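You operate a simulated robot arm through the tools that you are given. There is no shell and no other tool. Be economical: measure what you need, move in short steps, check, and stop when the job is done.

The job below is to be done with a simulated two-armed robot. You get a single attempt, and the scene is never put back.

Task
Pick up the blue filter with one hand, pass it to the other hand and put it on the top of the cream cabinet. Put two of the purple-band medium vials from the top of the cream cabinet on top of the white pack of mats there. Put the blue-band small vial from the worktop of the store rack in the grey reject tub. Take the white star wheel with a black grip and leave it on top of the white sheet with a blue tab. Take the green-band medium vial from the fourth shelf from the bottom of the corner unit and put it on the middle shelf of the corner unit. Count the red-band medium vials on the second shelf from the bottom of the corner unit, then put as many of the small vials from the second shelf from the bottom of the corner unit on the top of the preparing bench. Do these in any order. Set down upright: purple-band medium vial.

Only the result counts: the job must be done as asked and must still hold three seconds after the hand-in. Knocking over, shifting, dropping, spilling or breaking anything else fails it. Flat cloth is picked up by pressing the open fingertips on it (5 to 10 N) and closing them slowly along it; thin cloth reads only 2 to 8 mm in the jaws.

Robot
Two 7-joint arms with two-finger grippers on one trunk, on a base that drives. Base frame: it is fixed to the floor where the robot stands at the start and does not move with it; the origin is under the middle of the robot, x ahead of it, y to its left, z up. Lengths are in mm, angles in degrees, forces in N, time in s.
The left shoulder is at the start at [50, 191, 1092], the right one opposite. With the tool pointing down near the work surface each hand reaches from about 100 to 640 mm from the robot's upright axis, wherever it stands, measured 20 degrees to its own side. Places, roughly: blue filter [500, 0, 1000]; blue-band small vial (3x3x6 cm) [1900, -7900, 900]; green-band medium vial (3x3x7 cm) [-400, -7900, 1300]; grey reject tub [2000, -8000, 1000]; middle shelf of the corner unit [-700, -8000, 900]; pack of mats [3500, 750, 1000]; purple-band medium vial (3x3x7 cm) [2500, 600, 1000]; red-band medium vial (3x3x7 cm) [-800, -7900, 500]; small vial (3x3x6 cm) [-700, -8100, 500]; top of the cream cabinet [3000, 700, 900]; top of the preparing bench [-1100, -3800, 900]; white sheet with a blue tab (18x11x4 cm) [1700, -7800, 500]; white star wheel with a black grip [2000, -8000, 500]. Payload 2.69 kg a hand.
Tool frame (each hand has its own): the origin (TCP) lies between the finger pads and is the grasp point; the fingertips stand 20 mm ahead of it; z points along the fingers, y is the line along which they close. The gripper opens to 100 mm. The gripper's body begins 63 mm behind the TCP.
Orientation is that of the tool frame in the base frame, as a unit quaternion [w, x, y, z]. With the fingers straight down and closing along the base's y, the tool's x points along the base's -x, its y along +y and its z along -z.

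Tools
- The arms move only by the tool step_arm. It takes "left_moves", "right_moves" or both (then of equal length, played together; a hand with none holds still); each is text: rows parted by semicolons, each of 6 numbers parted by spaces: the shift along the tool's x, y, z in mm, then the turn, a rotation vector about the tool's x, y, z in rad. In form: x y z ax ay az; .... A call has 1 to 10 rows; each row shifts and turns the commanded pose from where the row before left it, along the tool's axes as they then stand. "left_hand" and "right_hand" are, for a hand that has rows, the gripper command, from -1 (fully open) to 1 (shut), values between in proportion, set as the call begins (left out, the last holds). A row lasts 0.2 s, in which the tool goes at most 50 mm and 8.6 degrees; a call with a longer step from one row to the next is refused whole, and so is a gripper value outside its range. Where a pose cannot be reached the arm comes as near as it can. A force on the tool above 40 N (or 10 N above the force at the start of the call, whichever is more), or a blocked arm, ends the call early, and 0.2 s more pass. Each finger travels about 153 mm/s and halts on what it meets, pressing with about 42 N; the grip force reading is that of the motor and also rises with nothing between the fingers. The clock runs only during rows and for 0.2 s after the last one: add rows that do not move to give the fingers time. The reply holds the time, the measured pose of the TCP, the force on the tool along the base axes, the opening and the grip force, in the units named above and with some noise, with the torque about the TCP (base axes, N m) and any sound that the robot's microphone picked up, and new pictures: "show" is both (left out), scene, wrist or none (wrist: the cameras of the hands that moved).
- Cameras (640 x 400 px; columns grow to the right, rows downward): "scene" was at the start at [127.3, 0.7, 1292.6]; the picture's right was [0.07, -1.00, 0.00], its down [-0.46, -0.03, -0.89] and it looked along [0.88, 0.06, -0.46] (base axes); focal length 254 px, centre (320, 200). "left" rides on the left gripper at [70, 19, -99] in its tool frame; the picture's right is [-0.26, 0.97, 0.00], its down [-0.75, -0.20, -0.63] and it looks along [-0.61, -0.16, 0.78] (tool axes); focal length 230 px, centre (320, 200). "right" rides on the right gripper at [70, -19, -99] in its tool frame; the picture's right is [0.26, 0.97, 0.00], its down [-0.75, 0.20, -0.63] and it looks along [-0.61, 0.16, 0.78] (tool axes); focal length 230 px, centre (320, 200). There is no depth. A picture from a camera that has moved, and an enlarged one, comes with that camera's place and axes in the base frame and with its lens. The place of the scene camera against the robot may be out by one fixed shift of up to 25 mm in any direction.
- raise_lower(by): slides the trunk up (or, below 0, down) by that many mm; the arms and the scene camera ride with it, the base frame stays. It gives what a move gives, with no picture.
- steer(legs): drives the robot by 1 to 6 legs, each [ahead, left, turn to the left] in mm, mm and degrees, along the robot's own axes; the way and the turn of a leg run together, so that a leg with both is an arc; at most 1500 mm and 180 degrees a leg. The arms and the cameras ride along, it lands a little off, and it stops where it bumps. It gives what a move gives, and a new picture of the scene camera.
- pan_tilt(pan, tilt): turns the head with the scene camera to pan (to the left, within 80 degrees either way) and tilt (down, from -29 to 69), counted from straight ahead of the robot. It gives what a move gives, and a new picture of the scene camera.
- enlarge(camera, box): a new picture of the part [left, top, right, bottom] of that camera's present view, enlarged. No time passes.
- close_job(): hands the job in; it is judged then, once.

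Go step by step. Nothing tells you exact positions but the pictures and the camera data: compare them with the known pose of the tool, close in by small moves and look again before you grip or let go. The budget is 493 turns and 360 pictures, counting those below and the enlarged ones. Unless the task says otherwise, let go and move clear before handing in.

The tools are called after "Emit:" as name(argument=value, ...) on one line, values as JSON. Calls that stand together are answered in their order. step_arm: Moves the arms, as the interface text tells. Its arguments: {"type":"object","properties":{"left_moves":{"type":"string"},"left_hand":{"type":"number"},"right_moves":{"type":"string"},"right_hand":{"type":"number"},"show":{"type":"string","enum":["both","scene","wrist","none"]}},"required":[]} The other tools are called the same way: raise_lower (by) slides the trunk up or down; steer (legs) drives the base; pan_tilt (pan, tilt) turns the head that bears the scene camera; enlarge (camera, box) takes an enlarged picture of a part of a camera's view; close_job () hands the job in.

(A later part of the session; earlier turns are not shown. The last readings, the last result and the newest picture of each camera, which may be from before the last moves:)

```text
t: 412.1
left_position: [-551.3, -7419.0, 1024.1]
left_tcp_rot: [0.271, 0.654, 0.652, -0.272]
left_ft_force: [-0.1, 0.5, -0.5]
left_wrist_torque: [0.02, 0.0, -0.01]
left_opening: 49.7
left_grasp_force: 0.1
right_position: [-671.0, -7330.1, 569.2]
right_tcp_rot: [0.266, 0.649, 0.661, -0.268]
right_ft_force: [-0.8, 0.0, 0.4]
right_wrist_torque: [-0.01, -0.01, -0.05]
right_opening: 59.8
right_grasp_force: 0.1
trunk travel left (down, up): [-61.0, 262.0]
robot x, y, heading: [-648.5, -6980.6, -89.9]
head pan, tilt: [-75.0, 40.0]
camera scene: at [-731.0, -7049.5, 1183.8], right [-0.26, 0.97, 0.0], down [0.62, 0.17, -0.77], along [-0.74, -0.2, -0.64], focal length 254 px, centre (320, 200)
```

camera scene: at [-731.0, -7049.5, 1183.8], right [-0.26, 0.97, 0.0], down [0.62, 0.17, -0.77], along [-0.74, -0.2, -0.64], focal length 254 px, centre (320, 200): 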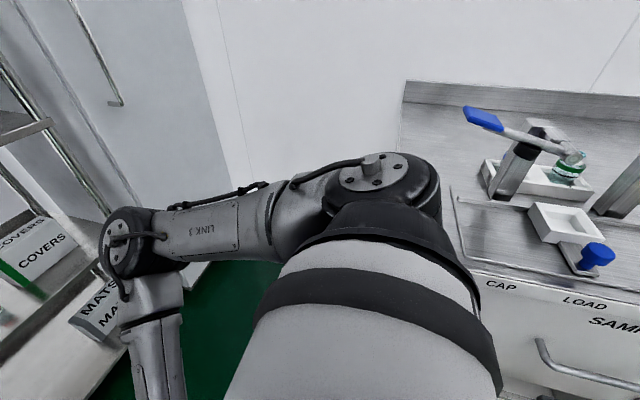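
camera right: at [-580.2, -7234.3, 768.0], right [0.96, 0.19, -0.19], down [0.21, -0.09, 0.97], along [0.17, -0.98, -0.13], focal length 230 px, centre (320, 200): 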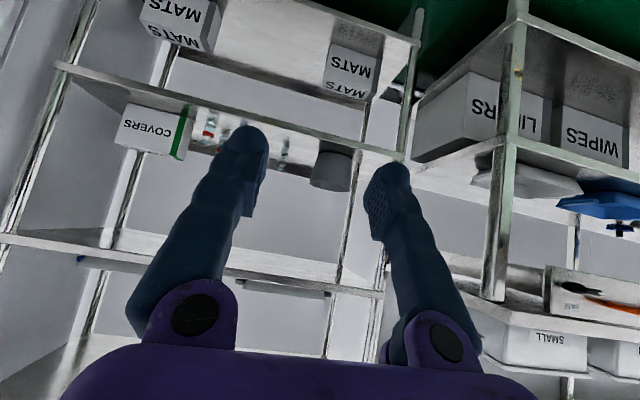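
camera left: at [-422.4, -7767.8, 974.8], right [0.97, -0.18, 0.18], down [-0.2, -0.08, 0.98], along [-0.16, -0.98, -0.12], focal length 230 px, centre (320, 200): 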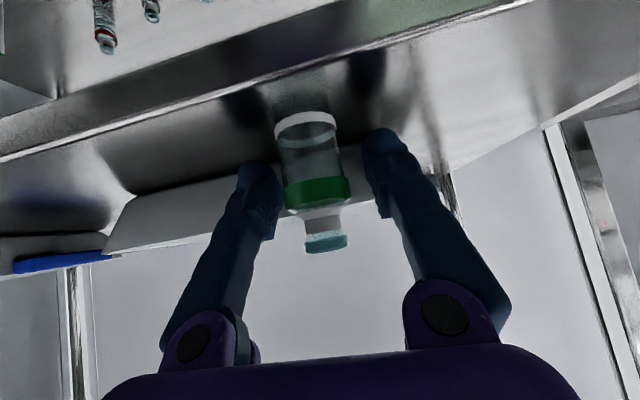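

My base met the bench end, where nothing appears disturbed. I'll move forward past it and lower the trunk to shelf height, ready to pick the right plain small vial with the right hand.

Emit:
steer(legs=[[0, 55, 0], [180, 0, 0]])

Emit:
raise_lower(by=-50)

Emit:
pan_tilt(pan=-5, tilt=28)

Emit:
enlarge(camera="right", box=[0, 0, 640, 400])

```text
t: 414.4
left_position: [-499.2, -7600.0, 1022.0]
left_tcp_rot: [0.271, 0.655, 0.65, -0.273]
left_ft_force: [0.5, -1.0, -0.3]
left_wrist_torque: [0.02, -0.01, 0.03]
left_opening: 50.1
left_grasp_force: 0.0
right_position: [-617.8, -7512.3, 569.0]
right_tcp_rot: [0.267, 0.65, 0.659, -0.268]
right_ft_force: [0.4, 0.5, 0.1]
right_wrist_torque: [0.04, 0.01, -0.02]
right_opening: 60.1
right_grasp_force: 0.0
trunk travel left (down, up): [-61.0, 262.0]
robot x, y, heading: [-589.1, -7161.2, -90.1]
head pan, tilt: [-75.0, 40.0]
camera scene: at [-676.6, -7230.7, 1183.8], right [-0.26, 0.97, 0.0], down [0.62, 0.16, -0.77], along [-0.74, -0.2, -0.64], focal length 254 px, centre (320, 200)
```

scene: 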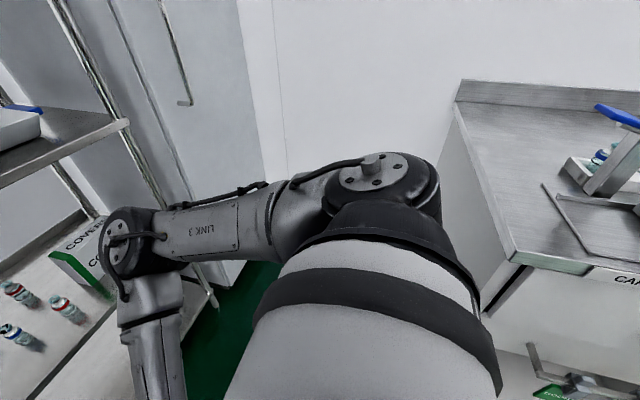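

```text
t: 415.4
left_position: [-498.8, -7600.3, 973.6]
left_tcp_rot: [0.271, 0.655, 0.651, -0.273]
left_ft_force: [0.1, 0.2, 0.2]
left_wrist_torque: [0.02, 0.01, 0.03]
left_opening: 49.9
left_grasp_force: 0.0
right_position: [-618.4, -7511.3, 519.2]
right_tcp_rot: [0.267, 0.649, 0.66, -0.268]
right_ft_force: [-0.4, 0.3, -1.0]
right_wrist_torque: [0.01, -0.01, 0.01]
right_opening: 60.3
right_grasp_force: 0.0
trunk travel left (down, up): [-10.0, 312.0]
robot x, y, heading: [-590.3, -7162.6, -90.2]
head pan, tilt: [-75.0, 40.0]
```

```text
t: 416.8
left_position: [-498.3, -7600.0, 973.2]
left_tcp_rot: [0.271, 0.655, 0.651, -0.272]
left_ft_force: [-0.4, -0.2, -0.5]
left_wrist_torque: [-0.03, -0.02, 0.0]
left_opening: 50.0
left_grasp_force: 0.0
right_position: [-616.7, -7511.8, 519.3]
right_tcp_rot: [0.266, 0.65, 0.66, -0.268]
right_ft_force: [0.1, 0.0, 0.2]
right_wrist_torque: [-0.01, -0.01, -0.03]
right_opening: 59.8
right_grasp_force: 0.0
trunk travel left (down, up): [-10.0, 312.0]
robot x, y, heading: [-591.1, -7160.7, -90.3]
head pan, tilt: [-5.0, 28.0]
camera scene: at [-602.7, -7299.5, 1152.4], right [-1.0, 0.09, 0.0], down [0.04, 0.47, -0.88], along [-0.08, -0.88, -0.47], focal length 254 px, centre (320, 200)
```

scene: 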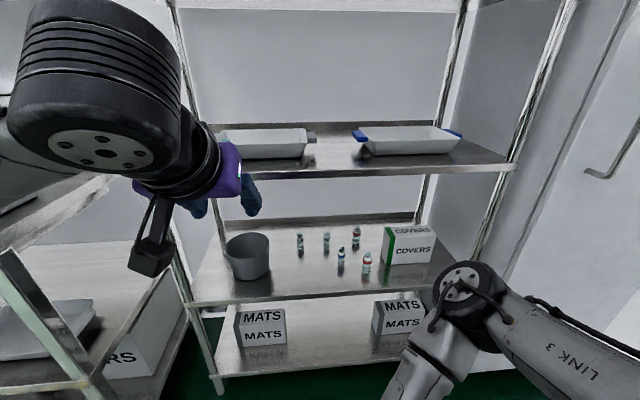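

```text
1.00 times, centred on (320, 200) of right (not enlarged: the box is as wide or as high as the picture)
camera zoom: at [-638.3, -7393.5, 541.2], right [0.96, 0.19, -0.19], down [0.21, -0.09, 0.97], along [0.17, -0.98, -0.13], focal length 230 px, centre (320, 200)
```

zoom: 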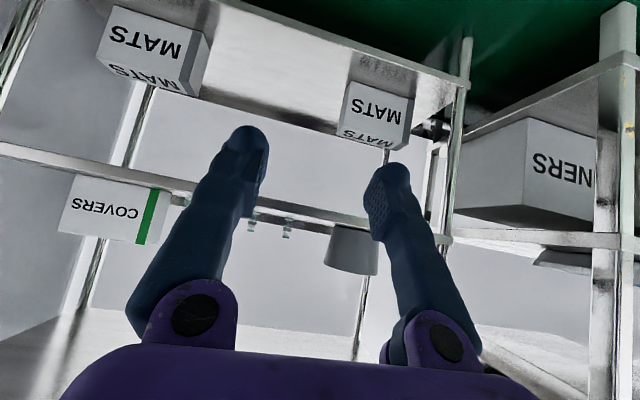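

I'll extend the right arm forward and up, outside the shelf, to get a good view and a straight arm before entering.

Emit:
step_arm(right_moves="-40 -10 18 0 0 0; -40 -10 18 0 0 0; -40 -10 18 0 0 0; -40 -10 18 0 0 0; -40 -10 18 0 0 0; -40 -10 18 0 0 0; -40 -10 18 0 0 0; 0 0 0 0 0 0", right_hand=-0.1)

```text
t: 418.6
left_position: [-498.8, -7600.4, 974.2]
left_tcp_rot: [0.271, 0.655, 0.65, -0.273]
left_ft_force: [0.8, 0.7, 0.5]
left_wrist_torque: [0.02, 0.01, 0.03]
left_opening: 50.0
left_grasp_force: 0.1
right_position: [-682.2, -7800.6, 626.2]
right_tcp_rot: [0.267, 0.65, 0.66, -0.268]
right_ft_force: [-0.1, -0.1, -0.6]
right_wrist_torque: [0.03, 0.02, 0.02]
right_opening: 55.0
right_grasp_force: 0.2
trunk travel left (down, up): [-10.0, 312.0]
robot x, y, heading: [-593.7, -7163.5, -90.3]
head pan, tilt: [-5.0, 28.0]
camera scene: at [-602.7, -7299.5, 1152.4], right [-1.0, 0.09, 0.0], down [0.04, 0.47, -0.88], along [-0.08, -0.88, -0.47], focal length 254 px, centre (320, 200)
camera right: at [-703.8, -7682.2, 647.6], right [0.96, 0.19, -0.19], down [0.21, -0.09, 0.97], along [0.17, -0.98, -0.13], focal length 230 px, centre (320, 200)
```

scene: 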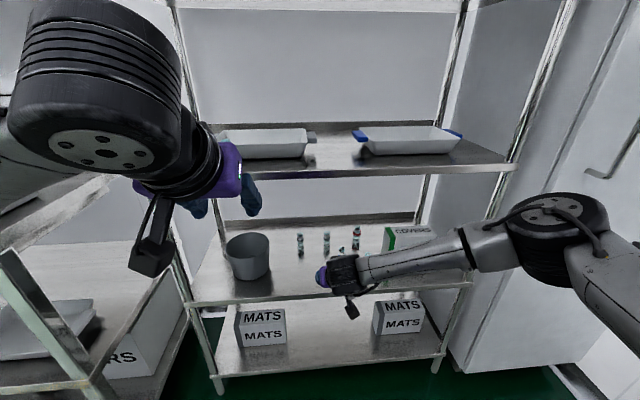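
right: 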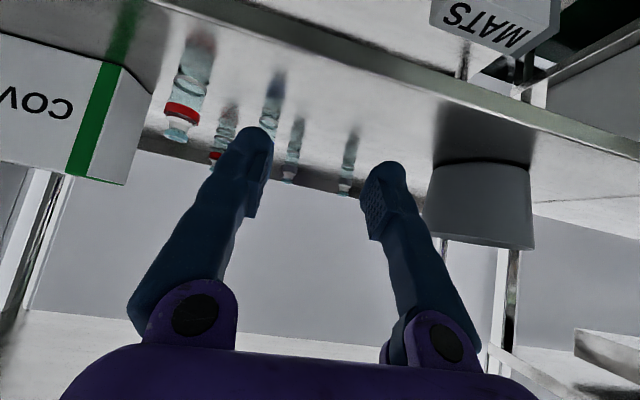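

L1 (left plain vial) is at about (-600,-8062). I'll first retract the left arm away from the green vial, extend the right arm more, then shift left and enter.

Emit:
step_arm(left_moves="32 0 -32 0 0 0; 32 0 -32 0 0 0; 32 0 -32 0 0 0; 32 0 -32 0 0 0; 0 0 0 0 0 0", right_moves="-8 10 8 0 0 0; -8 10 8 0 0 0; -8 10 8 0 0 0; -8 10 8 0 0 0; 0 0 0 0 0 0")

```text
t: 420.0
left_position: [-475.9, -7436.9, 963.9]
left_tcp_rot: [0.264, 0.619, 0.698, -0.246]
left_ft_force: [-0.3, 0.7, 0.7]
left_wrist_torque: [-0.02, -0.02, 0.0]
left_opening: 50.0
left_grasp_force: 0.0
right_position: [-642.4, -7846.0, 625.4]
right_tcp_rot: [0.267, 0.65, 0.659, -0.269]
right_ft_force: [-0.2, -0.8, -0.1]
right_wrist_torque: [-0.02, -0.01, 0.01]
right_opening: 54.9
right_grasp_force: 0.0
trunk travel left (down, up): [-10.0, 312.0]
robot x, y, heading: [-589.0, -7164.4, -90.3]
head pan, tilt: [-5.0, 28.0]
stopped in row 5 (left hand): the arm was blocked; the commanded pose is now the measured one
camera scene: at [-600.8, -7299.9, 1152.1], right [-1.0, 0.07, 0.0], down [0.03, 0.47, -0.88], along [-0.06, -0.88, -0.47], focal length 254 px, centre (320, 200)
camera right: at [-663.2, -7726.7, 647.8], right [0.96, 0.2, -0.19], down [0.21, -0.09, 0.97], along [0.17, -0.98, -0.13], focal length 230 px, centre (320, 200)
camera left: at [-470.7, -7318.2, 990.6], right [0.98, -0.08, 0.16], down [-0.17, -0.15, 0.97], along [-0.05, -0.99, -0.16], focal length 230 px, centre (320, 200)
```

scene: 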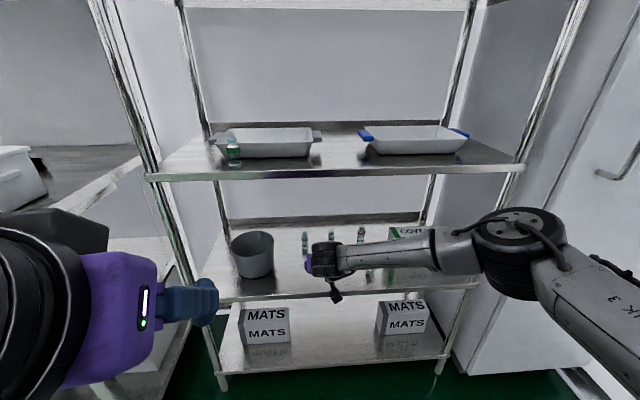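
right: 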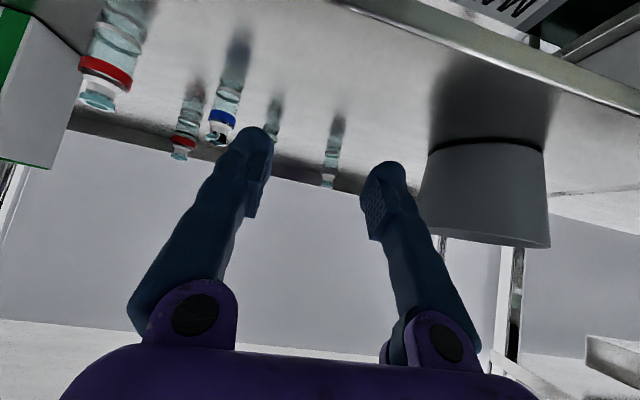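
left: 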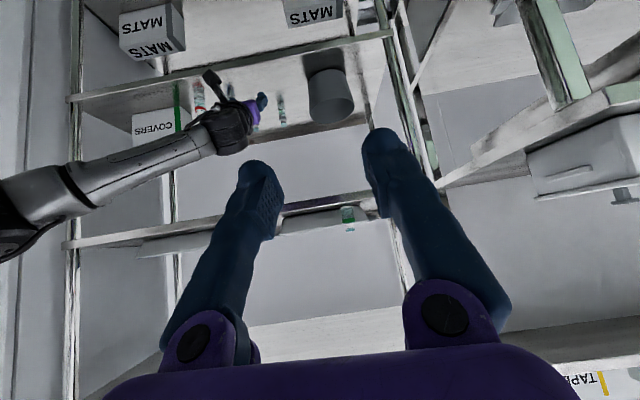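

Emit:
step_arm(right_moves="-10 10 10 0 0 0; -10 10 10 0 0 0; -10 10 10 0 0 0; -10 10 10 0 0 0; 0 0 0 0 0 0", show="scene")

```text
t: 421.2
left_position: [-475.3, -7438.2, 963.1]
left_tcp_rot: [0.263, 0.618, 0.699, -0.244]
left_ft_force: [0.2, 0.4, 0.6]
left_wrist_torque: [0.02, 0.02, -0.01]
left_opening: 50.1
left_grasp_force: 0.0
right_position: [-602.1, -7902.3, 624.5]
right_tcp_rot: [0.266, 0.651, 0.659, -0.268]
right_ft_force: [-0.5, 0.1, 0.1]
right_wrist_torque: [-0.03, -0.02, 0.0]
right_opening: 55.0
right_grasp_force: 0.0
trunk travel left (down, up): [-10.0, 312.0]
robot x, y, heading: [-589.1, -7163.0, -90.3]
head pan, tilt: [-5.0, 28.0]
camera scene: at [-602.7, -7299.6, 1152.4], right [-1.0, 0.09, 0.0], down [0.04, 0.47, -0.88], along [-0.08, -0.88, -0.47], focal length 254 px, centre (320, 200)
```

scene: 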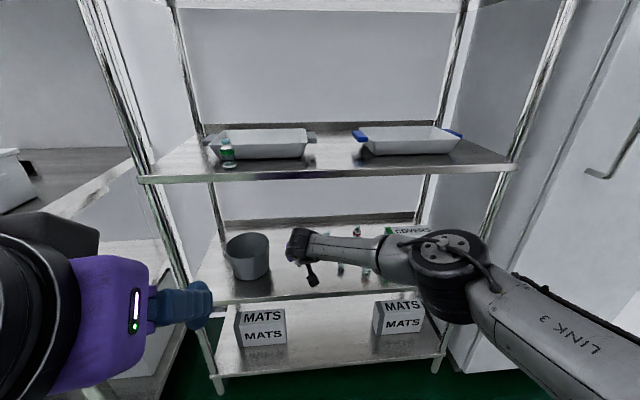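

The arm is nearly straight with its elbow low. I'll lower the hand to z≈557 here, then drive straight in to straddle the left plain vial.

Emit:
step_arm(right_moves="23 0 9 0 0 0; 23 0 9 0 0 0; 22 0 8 0 0 0; 0 0 0 0 0 0", right_hand=-0.2, show="wrist")

```text
t: 422.2
left_position: [-474.1, -7439.3, 963.0]
left_tcp_rot: [0.263, 0.619, 0.699, -0.244]
left_ft_force: [-0.6, -0.4, 0.2]
left_wrist_torque: [-0.02, -0.02, 0.02]
left_opening: 50.0
left_grasp_force: 0.1
right_position: [-603.8, -7871.0, 558.7]
right_tcp_rot: [0.266, 0.65, 0.658, -0.27]
right_ft_force: [-0.3, 0.1, -0.6]
right_wrist_torque: [-0.02, -0.01, -0.02]
right_opening: 60.1
right_grasp_force: 0.2
trunk travel left (down, up): [-10.0, 312.0]
robot x, y, heading: [-590.0, -7161.3, -90.3]
head pan, tilt: [-5.0, 28.0]
camera right: at [-623.9, -7752.4, 580.8], right [0.96, 0.2, -0.19], down [0.21, -0.09, 0.97], along [0.17, -0.98, -0.13], focal length 230 px, centre (320, 200)
```

right: 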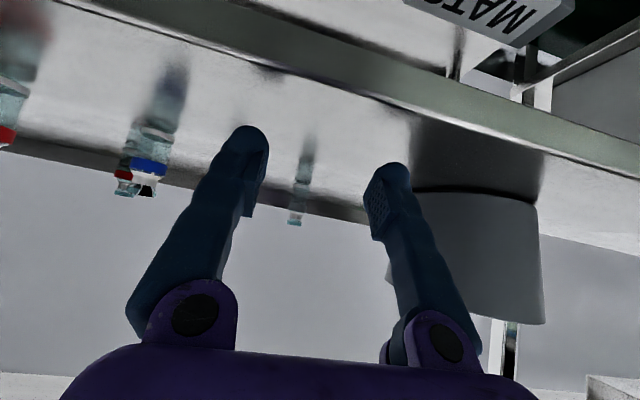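

The vial is at x≈-598, y≈-8065. I'll trim sideways and drive in 188 mm.

Emit:
step_arm(right_moves="0 6 0 0 0 0; 0 0 0 0 0 0", show="none")

Emit:
steer(legs=[[150, 0, 0]])

Emit:
enlarge(camera="right", box=[0, 0, 640, 400])

```text
t: 422.8
left_position: [-474.2, -7438.2, 963.5]
left_tcp_rot: [0.264, 0.618, 0.699, -0.244]
left_ft_force: [0.1, -0.2, -1.1]
left_wrist_torque: [-0.03, 0.0, -0.04]
left_opening: 50.0
left_grasp_force: 0.1
right_position: [-596.7, -7870.6, 558.4]
right_tcp_rot: [0.266, 0.65, 0.659, -0.269]
right_ft_force: [-0.1, -0.3, 0.1]
right_wrist_torque: [0.02, -0.03, -0.02]
right_opening: 60.0
right_grasp_force: 0.1
trunk travel left (down, up): [-10.0, 312.0]
robot x, y, heading: [-589.9, -7163.3, -90.3]
head pan, tilt: [-5.0, 28.0]
```

```text
t: 424.1
left_position: [-475.9, -7585.3, 963.5]
left_tcp_rot: [0.263, 0.619, 0.699, -0.244]
left_ft_force: [-0.2, 0.2, 0.0]
left_wrist_torque: [-0.01, 0.01, 0.0]
left_opening: 50.2
left_grasp_force: 0.1
right_position: [-598.3, -8016.2, 558.4]
right_tcp_rot: [0.265, 0.651, 0.659, -0.269]
right_ft_force: [-0.7, -0.7, 0.5]
right_wrist_torque: [-0.02, -0.03, 0.04]
right_opening: 60.1
right_grasp_force: 0.1
trunk travel left (down, up): [-10.0, 312.0]
robot x, y, heading: [-594.4, -7308.7, -90.4]
head pan, tilt: [-5.0, 28.0]
camera scene: at [-603.5, -7446.2, 1152.3], right [-1.0, 0.09, 0.0], down [0.04, 0.47, -0.88], along [-0.08, -0.88, -0.47], focal length 254 px, centre (320, 200)
```

scene: 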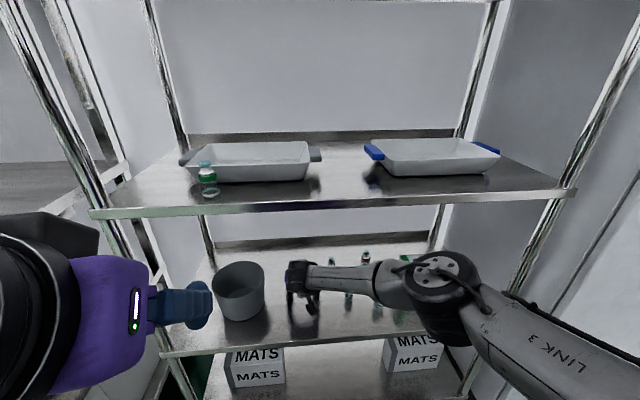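

```text
1.00 times, centred on (320, 200) of right (not enlarged: the box is as wide or as high as the picture)
camera zoom: at [-619.0, -7898.7, 580.4], right [0.96, 0.19, -0.19], down [0.21, -0.09, 0.97], along [0.17, -0.98, -0.13], focal length 230 px, centre (320, 200)
```

zoom: 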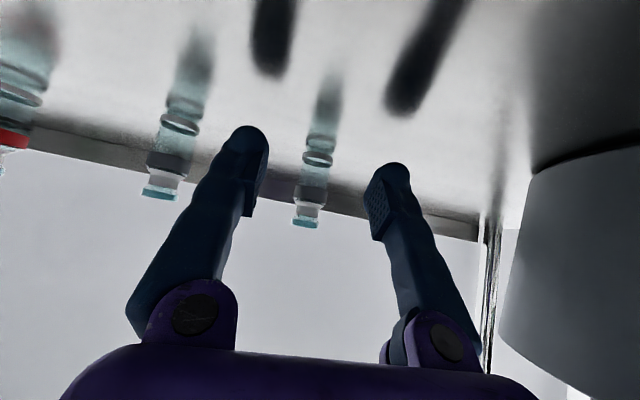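

The vial is somewhat deeper (y≈-8095). Driving in 45 mm more and rechecking.

Emit:
steer(legs=[[45, 0, 0]])

Emit:
enlarge(camera="right", box=[0, 0, 640, 400])

```text
t: 425.0
left_position: [-475.4, -7629.4, 963.6]
left_tcp_rot: [0.263, 0.619, 0.699, -0.244]
left_ft_force: [0.3, -0.2, -0.2]
left_wrist_torque: [0.0, 0.01, 0.02]
left_opening: 49.8
left_grasp_force: 0.1
right_position: [-597.1, -8061.9, 556.8]
right_tcp_rot: [0.266, 0.65, 0.66, -0.268]
right_ft_force: [-0.9, -0.7, -0.3]
right_wrist_torque: [0.04, -0.01, -0.03]
right_opening: 59.9
right_grasp_force: 0.1
trunk travel left (down, up): [-10.0, 312.0]
robot x, y, heading: [-592.0, -7350.0, -90.3]
head pan, tilt: [-5.0, 28.0]
camera scene: at [-603.7, -7491.3, 1152.3], right [-1.0, 0.09, 0.0], down [0.04, 0.47, -0.88], along [-0.08, -0.88, -0.47], focal length 254 px, centre (320, 200)
```

scene: 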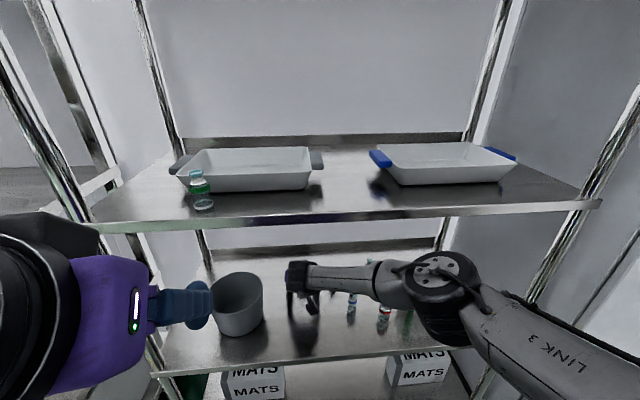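

```text
1.00 times, centred on (320, 200) of right (not enlarged: the box is as wide or as high as the picture)
camera zoom: at [-618.9, -7943.9, 580.4], right [0.96, 0.19, -0.19], down [0.21, -0.09, 0.97], along [0.17, -0.98, -0.13], focal length 230 px, centre (320, 200)
```

zoom: 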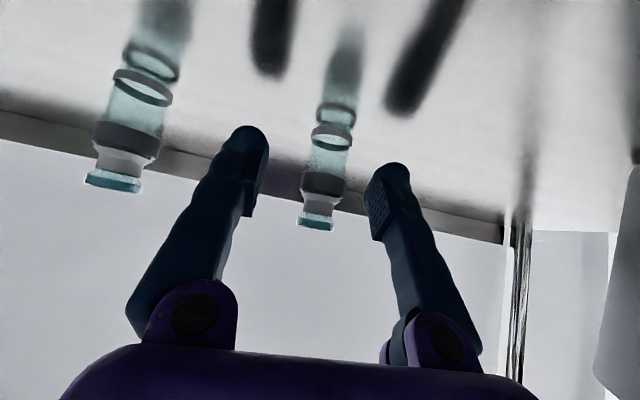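

Emit:
steer(legs=[[23, 2, 0]])

Emit:
enlarge(camera="right", box=[0, 0, 640, 400])

```text
t: 425.8
left_position: [-475.0, -7652.4, 963.7]
left_tcp_rot: [0.264, 0.619, 0.699, -0.245]
left_ft_force: [0.7, 0.2, -0.7]
left_wrist_torque: [0.02, 0.02, 0.01]
left_opening: 49.9
left_grasp_force: 0.1
right_position: [-596.5, -8084.9, 558.1]
right_tcp_rot: [0.265, 0.651, 0.659, -0.269]
right_ft_force: [-0.4, -0.7, 0.0]
right_wrist_torque: [0.03, 0.04, -0.01]
right_opening: 59.9
right_grasp_force: 0.1
trunk travel left (down, up): [-10.0, 312.0]
robot x, y, heading: [-590.3, -7375.6, -90.4]
head pan, tilt: [-5.0, 28.0]
camera scene: at [-601.8, -7514.0, 1152.3], right [-1.0, 0.09, 0.0], down [0.04, 0.47, -0.88], along [-0.08, -0.88, -0.47], focal length 254 px, centre (320, 200)
```

scene: 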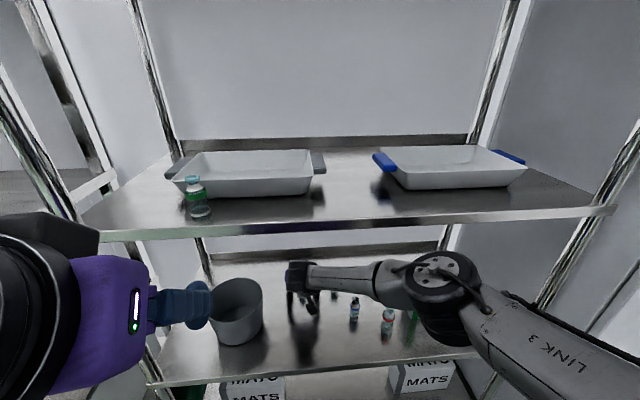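

```text
1.00 times, centred on (320, 200) of right (not enlarged: the box is as wide or as high as the picture)
camera zoom: at [-617.1, -7966.6, 580.4], right [0.96, 0.19, -0.19], down [0.21, -0.09, 0.97], along [0.17, -0.98, -0.13], focal length 230 px, centre (320, 200)
```

zoom: 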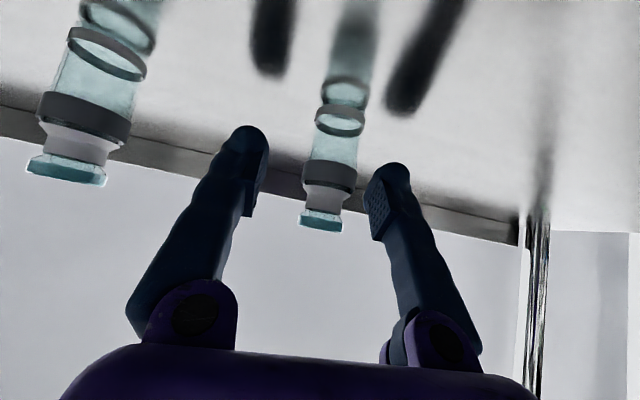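

The vial is between the pads in depth, but the grip is a bit high. I'll lower 8 mm with the trunk, then close.

Emit:
raise_lower(by=-8)

Emit:
step_arm(right_moves="0 0 0 0 0 0; 0 0 0 0 0 0; 0 0 0 0 0 0", right_hand=1, show="wrist")

```text
t: 426.4
left_position: [-473.9, -7652.0, 955.6]
left_tcp_rot: [0.264, 0.619, 0.698, -0.245]
left_ft_force: [0.5, -0.6, -0.3]
left_wrist_torque: [0.02, 0.01, 0.02]
left_opening: 50.1
left_grasp_force: 0.0
right_position: [-596.2, -8085.1, 551.2]
right_tcp_rot: [0.266, 0.65, 0.659, -0.269]
right_ft_force: [-0.1, 0.0, -0.4]
right_wrist_torque: [-0.01, 0.01, 0.07]
right_opening: 60.1
right_grasp_force: 0.0
trunk travel left (down, up): [-2.0, 320.0]
robot x, y, heading: [-585.0, -7379.4, -90.3]
head pan, tilt: [-5.0, 28.0]
```

```text
t: 427.2
left_position: [-474.6, -7652.6, 954.7]
left_tcp_rot: [0.264, 0.619, 0.698, -0.245]
left_ft_force: [0.3, -0.2, -0.3]
left_wrist_torque: [-0.01, -0.02, -0.02]
left_opening: 50.0
left_grasp_force: 0.0
right_position: [-596.8, -8084.2, 550.1]
right_tcp_rot: [0.265, 0.651, 0.659, -0.269]
right_ft_force: [0.4, -0.5, 0.7]
right_wrist_torque: [-0.02, 0.0, 0.02]
right_opening: 0.0
right_grasp_force: 29.9
trunk travel left (down, up): [-2.0, 320.0]
robot x, y, heading: [-586.7, -7374.9, -90.4]
head pan, tilt: [-5.0, 28.0]
camera right: at [-617.2, -7966.5, 572.6], right [0.96, 0.19, -0.19], down [0.21, -0.09, 0.97], along [0.17, -0.98, -0.13], focal length 230 px, centre (320, 200)
```

right: 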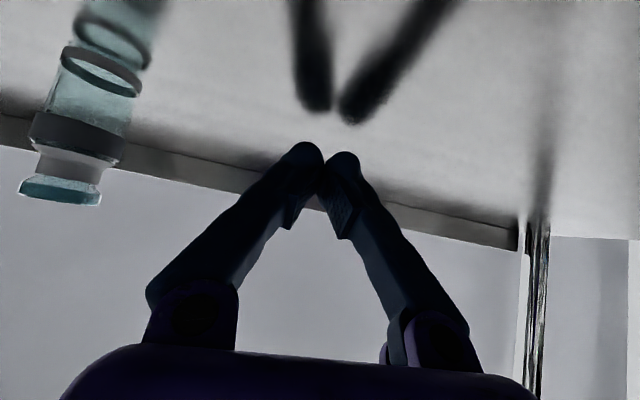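

The fingers closed on nothing and I can't see the vial. Opening to look.

Emit:
step_arm(right_moves="0 0 0 0 0 0; 0 0 0 0 0 0; 0 0 0 0 0 0", right_hand=-0.2, show="wrist")

Emit:
enlarge(camera="scene", box=[140, 220, 460, 400])

```text
t: 428.0
left_position: [-474.8, -7653.2, 955.5]
left_tcp_rot: [0.264, 0.619, 0.698, -0.246]
left_ft_force: [0.3, 0.3, 0.1]
left_wrist_torque: [-0.03, -0.01, -0.02]
left_opening: 50.2
left_grasp_force: 0.1
right_position: [-597.3, -8085.6, 550.8]
right_tcp_rot: [0.266, 0.65, 0.659, -0.269]
right_ft_force: [0.4, -0.6, -0.6]
right_wrist_torque: [0.01, -0.04, 0.01]
right_opening: 60.1
right_grasp_force: 0.1
trunk travel left (down, up): [-2.0, 320.0]
robot x, y, heading: [-586.4, -7376.4, -90.1]
head pan, tilt: [-5.0, 28.0]
camera right: at [-617.1, -7966.5, 572.7], right [0.96, 0.19, -0.19], down [0.21, -0.09, 0.97], along [0.17, -0.98, -0.13], focal length 230 px, centre (320, 200)
```

right: 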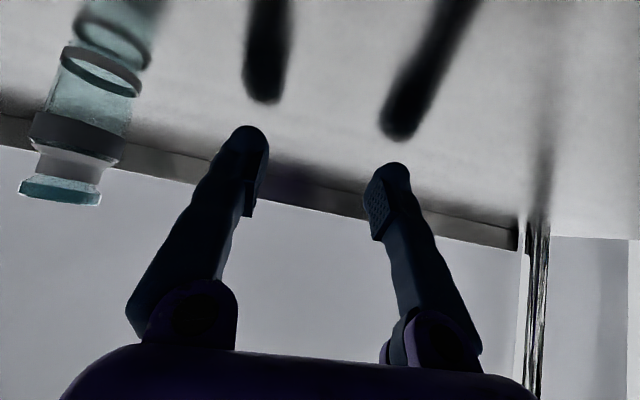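

```text
2.00 times, centred on (300, 310) of scene
camera zoom: at [-601.8, -7513.7, 1144.4], right [-1.0, 0.09, 0.0], down [0.04, 0.47, -0.88], along [-0.08, -0.88, -0.47], focal length 509 px, centre (360, -20)
```

zoom: 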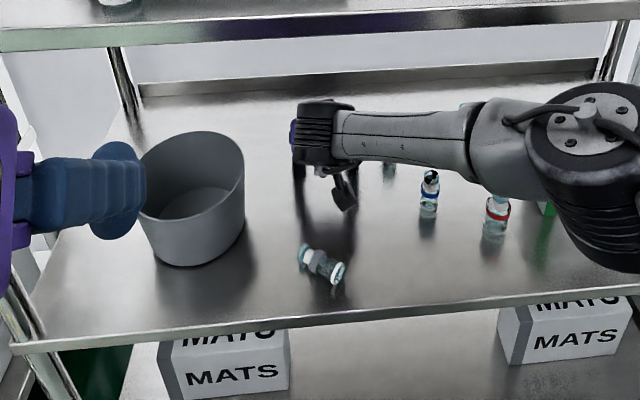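

The vial slipped out toward me and now lies on its side near the shelf front at about (-591,-7899). I'll raise and back out carefully.

Emit:
raise_lower(by=50)

Emit:
steer(legs=[[-330, 0, 0]])

Emit:
enlarge(camera="scene", box=[180, 180, 480, 340])

Emit:
enlarge(camera="right", box=[0, 0, 640, 400])

```text
t: 428.9
left_position: [-473.8, -7651.9, 1005.4]
left_tcp_rot: [0.264, 0.619, 0.699, -0.244]
left_ft_force: [0.0, 0.7, -0.7]
left_wrist_torque: [-0.02, 0.0, 0.0]
left_opening: 50.2
left_grasp_force: 0.0
right_position: [-596.5, -8085.0, 599.8]
right_tcp_rot: [0.265, 0.65, 0.659, -0.269]
right_ft_force: [0.0, -0.7, -0.8]
right_wrist_torque: [-0.01, -0.01, -0.01]
right_opening: 60.0
right_grasp_force: 0.1
trunk travel left (down, up): [-53.0, 270.0]
robot x, y, heading: [-587.9, -7378.4, -90.3]
head pan, tilt: [-5.0, 28.0]
```

```text
t: 431.1
left_position: [-473.2, -7327.7, 1005.1]
left_tcp_rot: [0.264, 0.619, 0.697, -0.246]
left_ft_force: [0.2, 0.1, 0.2]
left_wrist_torque: [0.02, -0.02, -0.01]
left_opening: 49.9
left_grasp_force: 0.1
right_position: [-596.2, -7761.5, 600.5]
right_tcp_rot: [0.266, 0.65, 0.659, -0.269]
right_ft_force: [-0.2, 0.2, -0.1]
right_wrist_torque: [0.0, -0.04, 0.0]
right_opening: 60.0
right_grasp_force: 0.0
trunk travel left (down, up): [-53.0, 270.0]
robot x, y, heading: [-588.2, -7053.0, -90.6]
head pan, tilt: [-5.0, 28.0]
camera scene: at [-600.2, -7189.8, 1194.4], right [-1.0, 0.09, 0.0], down [0.04, 0.47, -0.88], along [-0.08, -0.88, -0.47], focal length 254 px, centre (320, 200)
```

scene: 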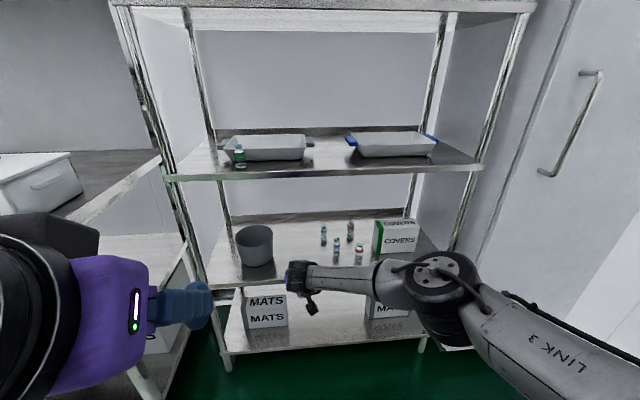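

```text
2.13 times, centred on (330, 260) of scene
camera zoom: at [-600.2, -7189.8, 1194.4], right [-1.0, 0.09, 0.0], down [0.04, 0.47, -0.88], along [-0.08, -0.88, -0.47], focal length 543 px, centre (299, 72)
```

zoom: 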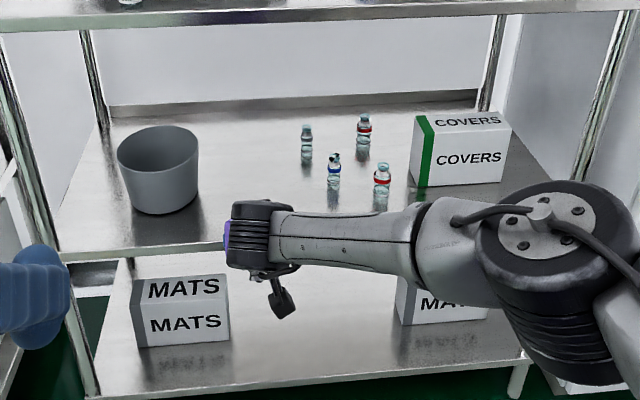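

```text
1.00 times, centred on (320, 200) of right (not enlarged: the box is as wide or as high as the picture)
camera zoom: at [-616.3, -7642.7, 622.8], right [0.96, 0.19, -0.19], down [0.21, -0.09, 0.97], along [0.17, -0.98, -0.13], focal length 230 px, centre (320, 200)
```

zoom: 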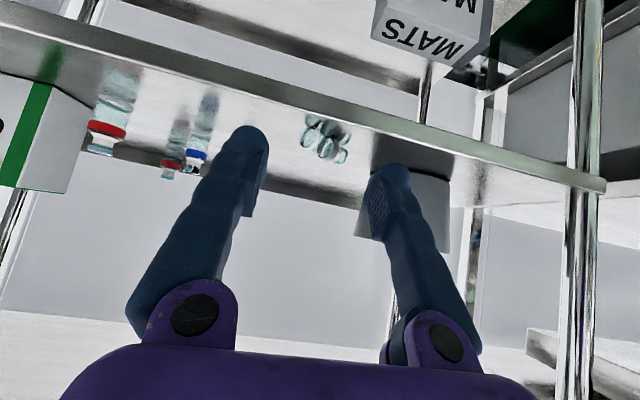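

Emit:
enlarge(camera="right", box=[270, 90, 390, 190])

Emit:
enlarge(camera="right", box=[0, 20, 240, 200])

```text
4.00 times, centred on (330, 140) of right
camera zoom: at [-616.3, -7642.7, 622.8], right [0.96, 0.19, -0.19], down [0.21, -0.09, 0.97], along [0.17, -0.98, -0.13], focal length 920 px, centre (280, 440)
```

zoom: 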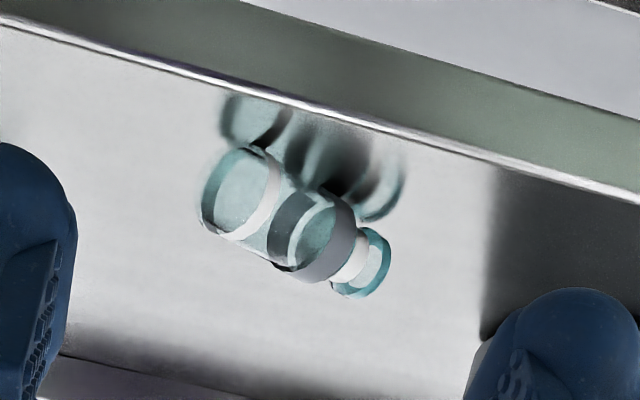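

```text
2.22 times, centred on (120, 110) of right
camera zoom: at [-616.3, -7642.7, 622.8], right [0.96, 0.19, -0.19], down [0.21, -0.09, 0.97], along [0.17, -0.98, -0.13], focal length 511 px, centre (764, 400)
```

zoom: 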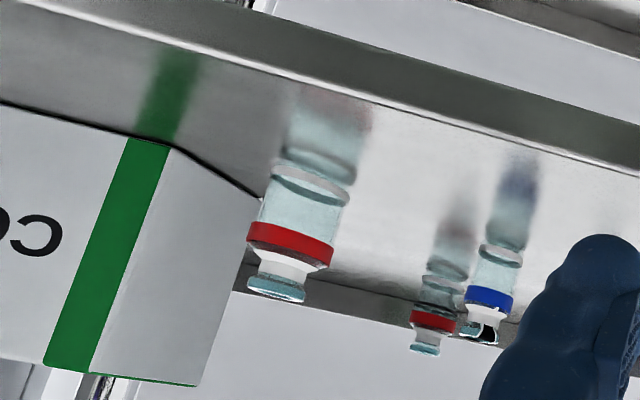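

The lying vial is centred near (-577,-7882), with its axis about 33° from x. I'll yaw the right hand by +57° so the fingers close across its diameter.

Emit:
step_arm(right_moves="0 0 0 -0.1005 0 -0.1005; 0 0 0 -0.1005 0 -0.1005; 0 0 0 -0.1005 0 -0.1005; 0 0 0 -0.1005 0 -0.1005; 0 0 0 -0.1005 0 -0.1005; 0 0 0 -0.1005 0 -0.1005; 0 0 0 -0.1005 0 -0.1005; 0 0 0 0 0 0")

```text
t: 432.9
left_position: [-473.6, -7328.9, 1004.6]
left_tcp_rot: [0.264, 0.619, 0.699, -0.244]
left_ft_force: [0.2, 0.5, 0.1]
left_wrist_torque: [0.01, 0.01, 0.0]
left_opening: 50.2
left_grasp_force: 0.0
right_position: [-595.5, -7762.0, 601.2]
right_tcp_rot: [0.335, 0.422, 0.825, -0.172]
right_ft_force: [0.0, -0.6, -0.3]
right_wrist_torque: [-0.01, -0.03, 0.0]
right_opening: 60.0
right_grasp_force: 0.1
right hand out of reach, approached as far as the arm can: row 5, 6, 7
trunk travel left (down, up): [-53.0, 270.0]
robot x, y, heading: [-587.3, -7054.9, -90.2]
head pan, tilt: [-5.0, 28.0]
camera scene: at [-600.2, -7190.1, 1194.4], right [-1.0, 0.09, 0.0], down [0.04, 0.47, -0.88], along [-0.08, -0.88, -0.47], focal length 254 px, centre (320, 200)
camera right: at [-681.6, -7676.3, 622.9], right [0.68, 0.71, -0.18], down [0.22, 0.04, 0.97], along [0.7, -0.7, -0.13], focal length 230 px, centre (320, 200)
```

scene: 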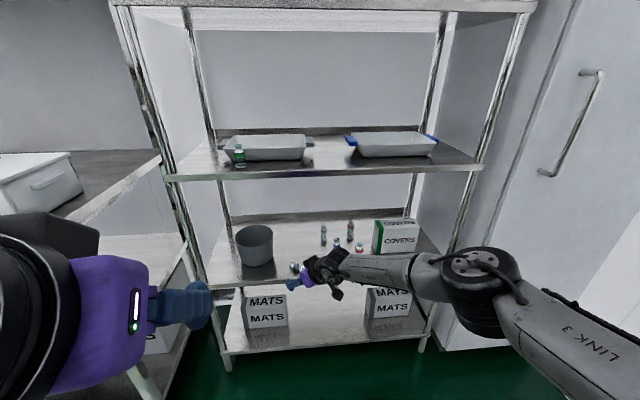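
right: 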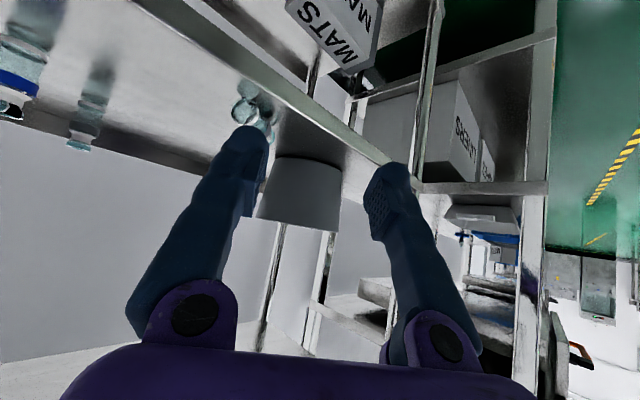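

Emit:
step_arm(right_moves="23 23 -23 0 0 0; 23 23 -23 0 0 0; 23 23 -23 0 0 0; 0 0 0 -0.0905 0 -0.0905; 0 0 0 -0.0905 0 -0.0905; 0 0 0 -0.0905 0 -0.0905; 0 0 0 0 0 0")

```text
t: 434.5
left_position: [-472.2, -7328.2, 1004.9]
left_tcp_rot: [0.263, 0.62, 0.698, -0.245]
left_ft_force: [0.9, -0.3, -0.7]
left_wrist_torque: [-0.03, -0.02, 0.02]
left_opening: 49.8
left_grasp_force: 0.0
right_position: [-598.6, -7641.4, 602.6]
right_tcp_rot: [0.363, 0.257, 0.89, -0.103]
right_ft_force: [-1.1, 0.8, 0.4]
right_wrist_torque: [0.0, -0.01, 0.03]
right_opening: 60.0
right_grasp_force: 0.1
trunk travel left (down, up): [-53.0, 270.0]
robot x, y, heading: [-588.8, -7054.7, -90.5]
head pan, tilt: [-5.0, 28.0]
camera scene: at [-600.4, -7190.1, 1194.4], right [-1.0, 0.09, 0.0], down [0.04, 0.47, -0.88], along [-0.08, -0.88, -0.47], focal length 254 px, centre (320, 200)
camera right: at [-709.2, -7595.1, 624.2], right [0.36, 0.92, -0.18], down [0.19, 0.12, 0.98], along [0.91, -0.38, -0.13], focal length 230 px, centre (320, 200)
```

scene: 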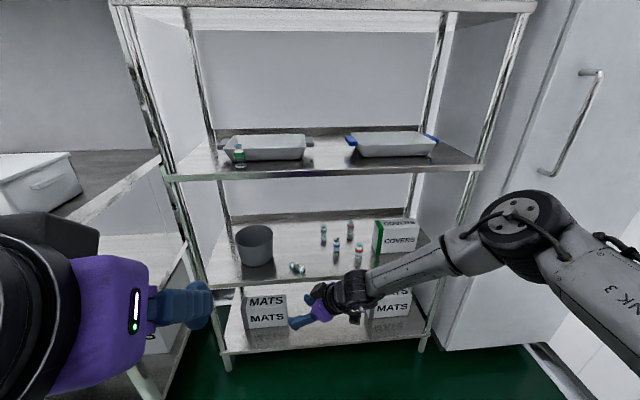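
right: 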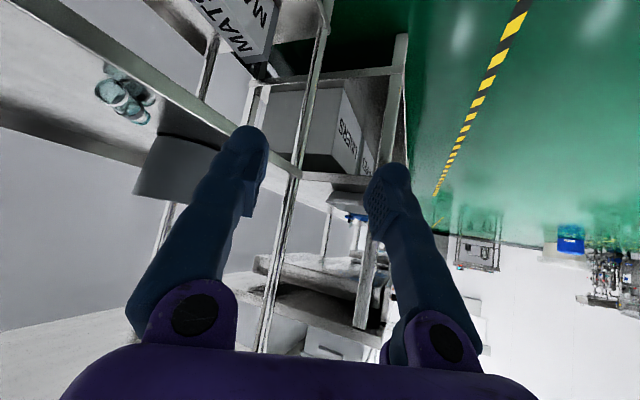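

Emit:
enlarge(camera="scene", box=[230, 220, 390, 320])

Emit:
enlarge(camera="right", box=[60, 40, 220, 160])

```text
4.00 times, centred on (310, 270) of scene
camera zoom: at [-600.4, -7190.1, 1194.4], right [-1.0, 0.09, 0.0], down [0.04, 0.47, -0.88], along [-0.08, -0.88, -0.47], focal length 1018 px, centre (360, -80)
```

zoom: 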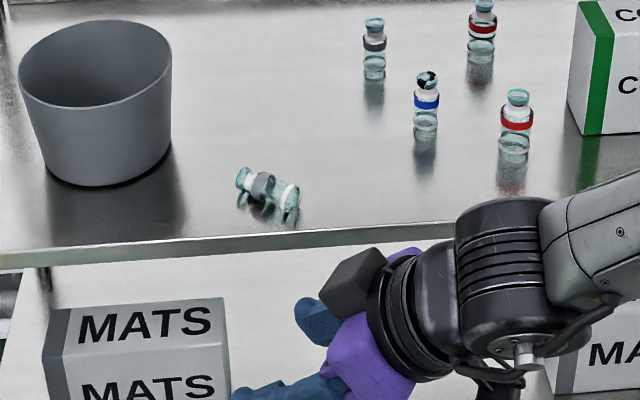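

```text
3.33 times, centred on (140, 100) of right
camera zoom: at [-709.2, -7595.1, 624.2], right [0.36, 0.92, -0.18], down [0.19, 0.12, 0.98], along [0.91, -0.38, -0.13], focal length 767 px, centre (920, 533)
```

zoom: 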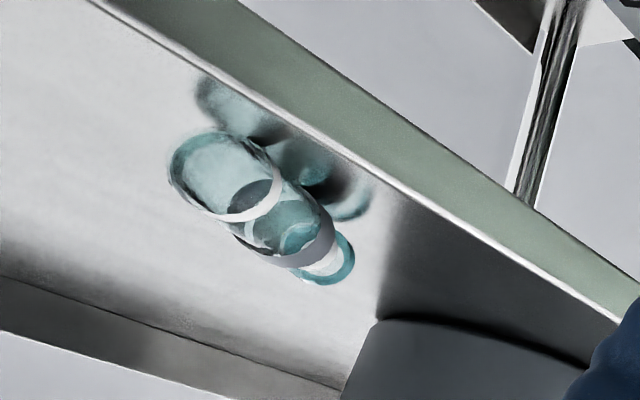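

The vial is confirmed at base (-601,-7870) and cap (-557,-7895). I'll drive to the pre-grasp point.

Emit:
steer(legs=[[0, -32, 0], [205, 0, 0]])

Emit:
enlarge(camera="right", box=[0, 0, 640, 400])

```text
t: 436.7
left_position: [-505.5, -7535.8, 1005.8]
left_tcp_rot: [0.263, 0.619, 0.699, -0.244]
left_ft_force: [0.0, 0.1, -0.4]
left_wrist_torque: [0.01, 0.01, 0.01]
left_opening: 50.2
left_grasp_force: 0.2
right_position: [-628.7, -7847.6, 601.6]
right_tcp_rot: [0.363, 0.257, 0.89, -0.102]
right_ft_force: [1.1, -0.2, 0.8]
right_wrist_torque: [0.03, -0.02, 0.01]
right_opening: 59.7
right_grasp_force: 0.1
trunk travel left (down, up): [-53.0, 270.0]
robot x, y, heading: [-620.8, -7259.1, -90.3]
head pan, tilt: [-5.0, 28.0]
camera scene: at [-633.0, -7396.3, 1194.3], right [-1.0, 0.09, 0.0], down [0.04, 0.47, -0.88], along [-0.08, -0.88, -0.47], focal length 254 px, centre (320, 200)
```

scene: 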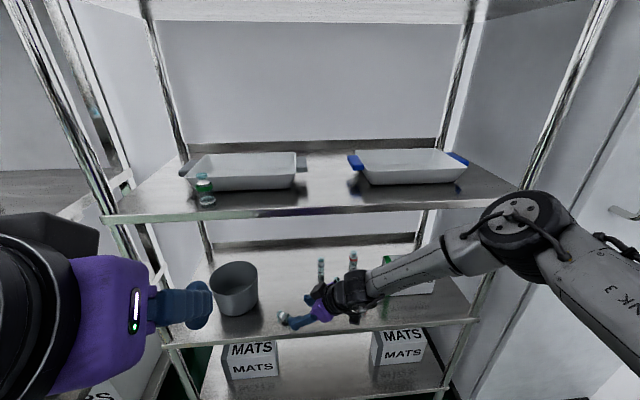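

```text
1.00 times, centred on (320, 200) of right (not enlarged: the box is as wide or as high as the picture)
camera zoom: at [-741.1, -7800.9, 623.7], right [0.36, 0.92, -0.18], down [0.19, 0.11, 0.98], along [0.92, -0.38, -0.13], focal length 230 px, centre (320, 200)
```

zoom: 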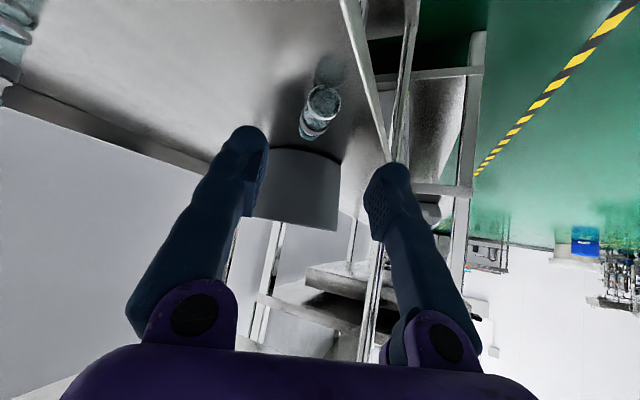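

The vial lies between the fingers' path. Advancing along the tool axis.

Emit:
step_arm(right_moves="0 0 25 0 0 0; 0 0 20 0 0 0; 0 0 15 0 0 0; 0 0 10 0 0 0; 0 0 5 0 0 0; 0 0 0 0 0 0", show="wrist")

```text
t: 438.1
left_position: [-505.1, -7533.7, 1006.0]
left_tcp_rot: [0.264, 0.619, 0.698, -0.245]
left_ft_force: [-0.6, -0.6, -0.2]
left_wrist_torque: [0.02, -0.03, 0.01]
left_opening: 49.9
left_grasp_force: 0.2
right_position: [-583.5, -7875.9, 547.4]
right_tcp_rot: [0.363, 0.257, 0.89, -0.102]
right_ft_force: [0.0, -0.2, 0.4]
right_wrist_torque: [0.0, -0.04, -0.02]
right_opening: 59.8
right_grasp_force: 0.1
trunk travel left (down, up): [-53.0, 270.0]
robot x, y, heading: [-621.5, -7263.3, -90.2]
head pan, tilt: [-5.0, 28.0]
camera right: at [-695.8, -7829.1, 569.7], right [0.36, 0.92, -0.18], down [0.19, 0.11, 0.98], along [0.92, -0.38, -0.13], focal length 230 px, centre (320, 200)
```

right: 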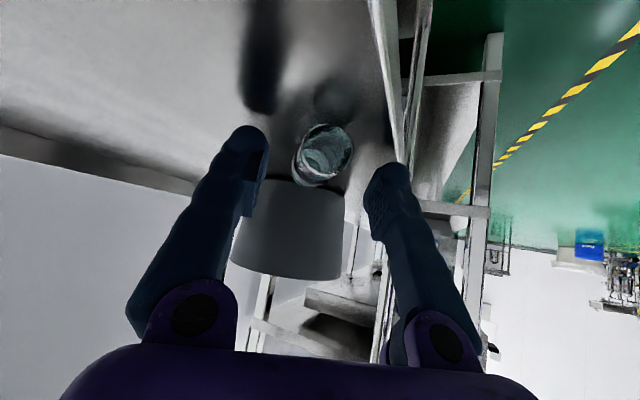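

Emit:
step_arm(right_moves="1 0 3 0 0 0; 0 0 0 0 0 0", show="none")

Emit:
step_arm(right_moves="0 0 0 0 0 0; 0 0 0 0 0 0; 0 0 0 0 0 0", right_hand=1, show="wrist")

```text
t: 438.7
left_position: [-504.8, -7534.1, 1006.4]
left_tcp_rot: [0.264, 0.618, 0.699, -0.244]
left_ft_force: [0.7, -0.4, 0.0]
left_wrist_torque: [0.03, -0.03, -0.01]
left_opening: 49.9
left_grasp_force: 0.1
right_position: [-583.9, -7876.2, 546.1]
right_tcp_rot: [0.362, 0.256, 0.89, -0.102]
right_ft_force: [-0.3, -0.8, 0.4]
right_wrist_torque: [0.02, 0.0, -0.04]
right_opening: 59.9
right_grasp_force: 0.1
trunk travel left (down, up): [-53.0, 270.0]
robot x, y, heading: [-619.3, -7261.2, -90.1]
head pan, tilt: [-5.0, 28.0]
```

```text
t: 439.5
left_position: [-506.4, -7535.9, 1006.0]
left_tcp_rot: [0.264, 0.619, 0.698, -0.245]
left_ft_force: [-0.3, -0.4, 0.4]
left_wrist_torque: [-0.01, -0.02, 0.0]
left_opening: 49.6
left_grasp_force: 0.1
right_position: [-582.7, -7877.1, 545.5]
right_tcp_rot: [0.363, 0.256, 0.89, -0.103]
right_ft_force: [0.0, -0.1, 0.0]
right_wrist_torque: [0.0, -0.02, 0.0]
right_opening: 19.4
right_grasp_force: 41.8
trunk travel left (down, up): [-53.0, 270.0]
robot x, y, heading: [-618.6, -7257.2, -90.3]
head pan, tilt: [-5.0, 28.0]
camera right: at [-694.9, -7829.9, 567.4], right [0.36, 0.92, -0.18], down [0.19, 0.11, 0.98], along [0.92, -0.38, -0.13], focal length 230 px, centre (320, 200)
```

right: 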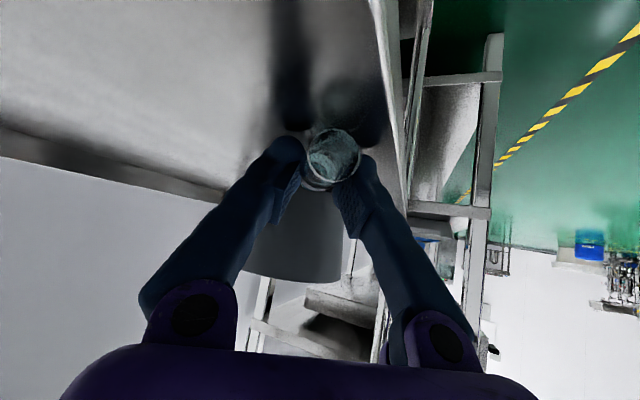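

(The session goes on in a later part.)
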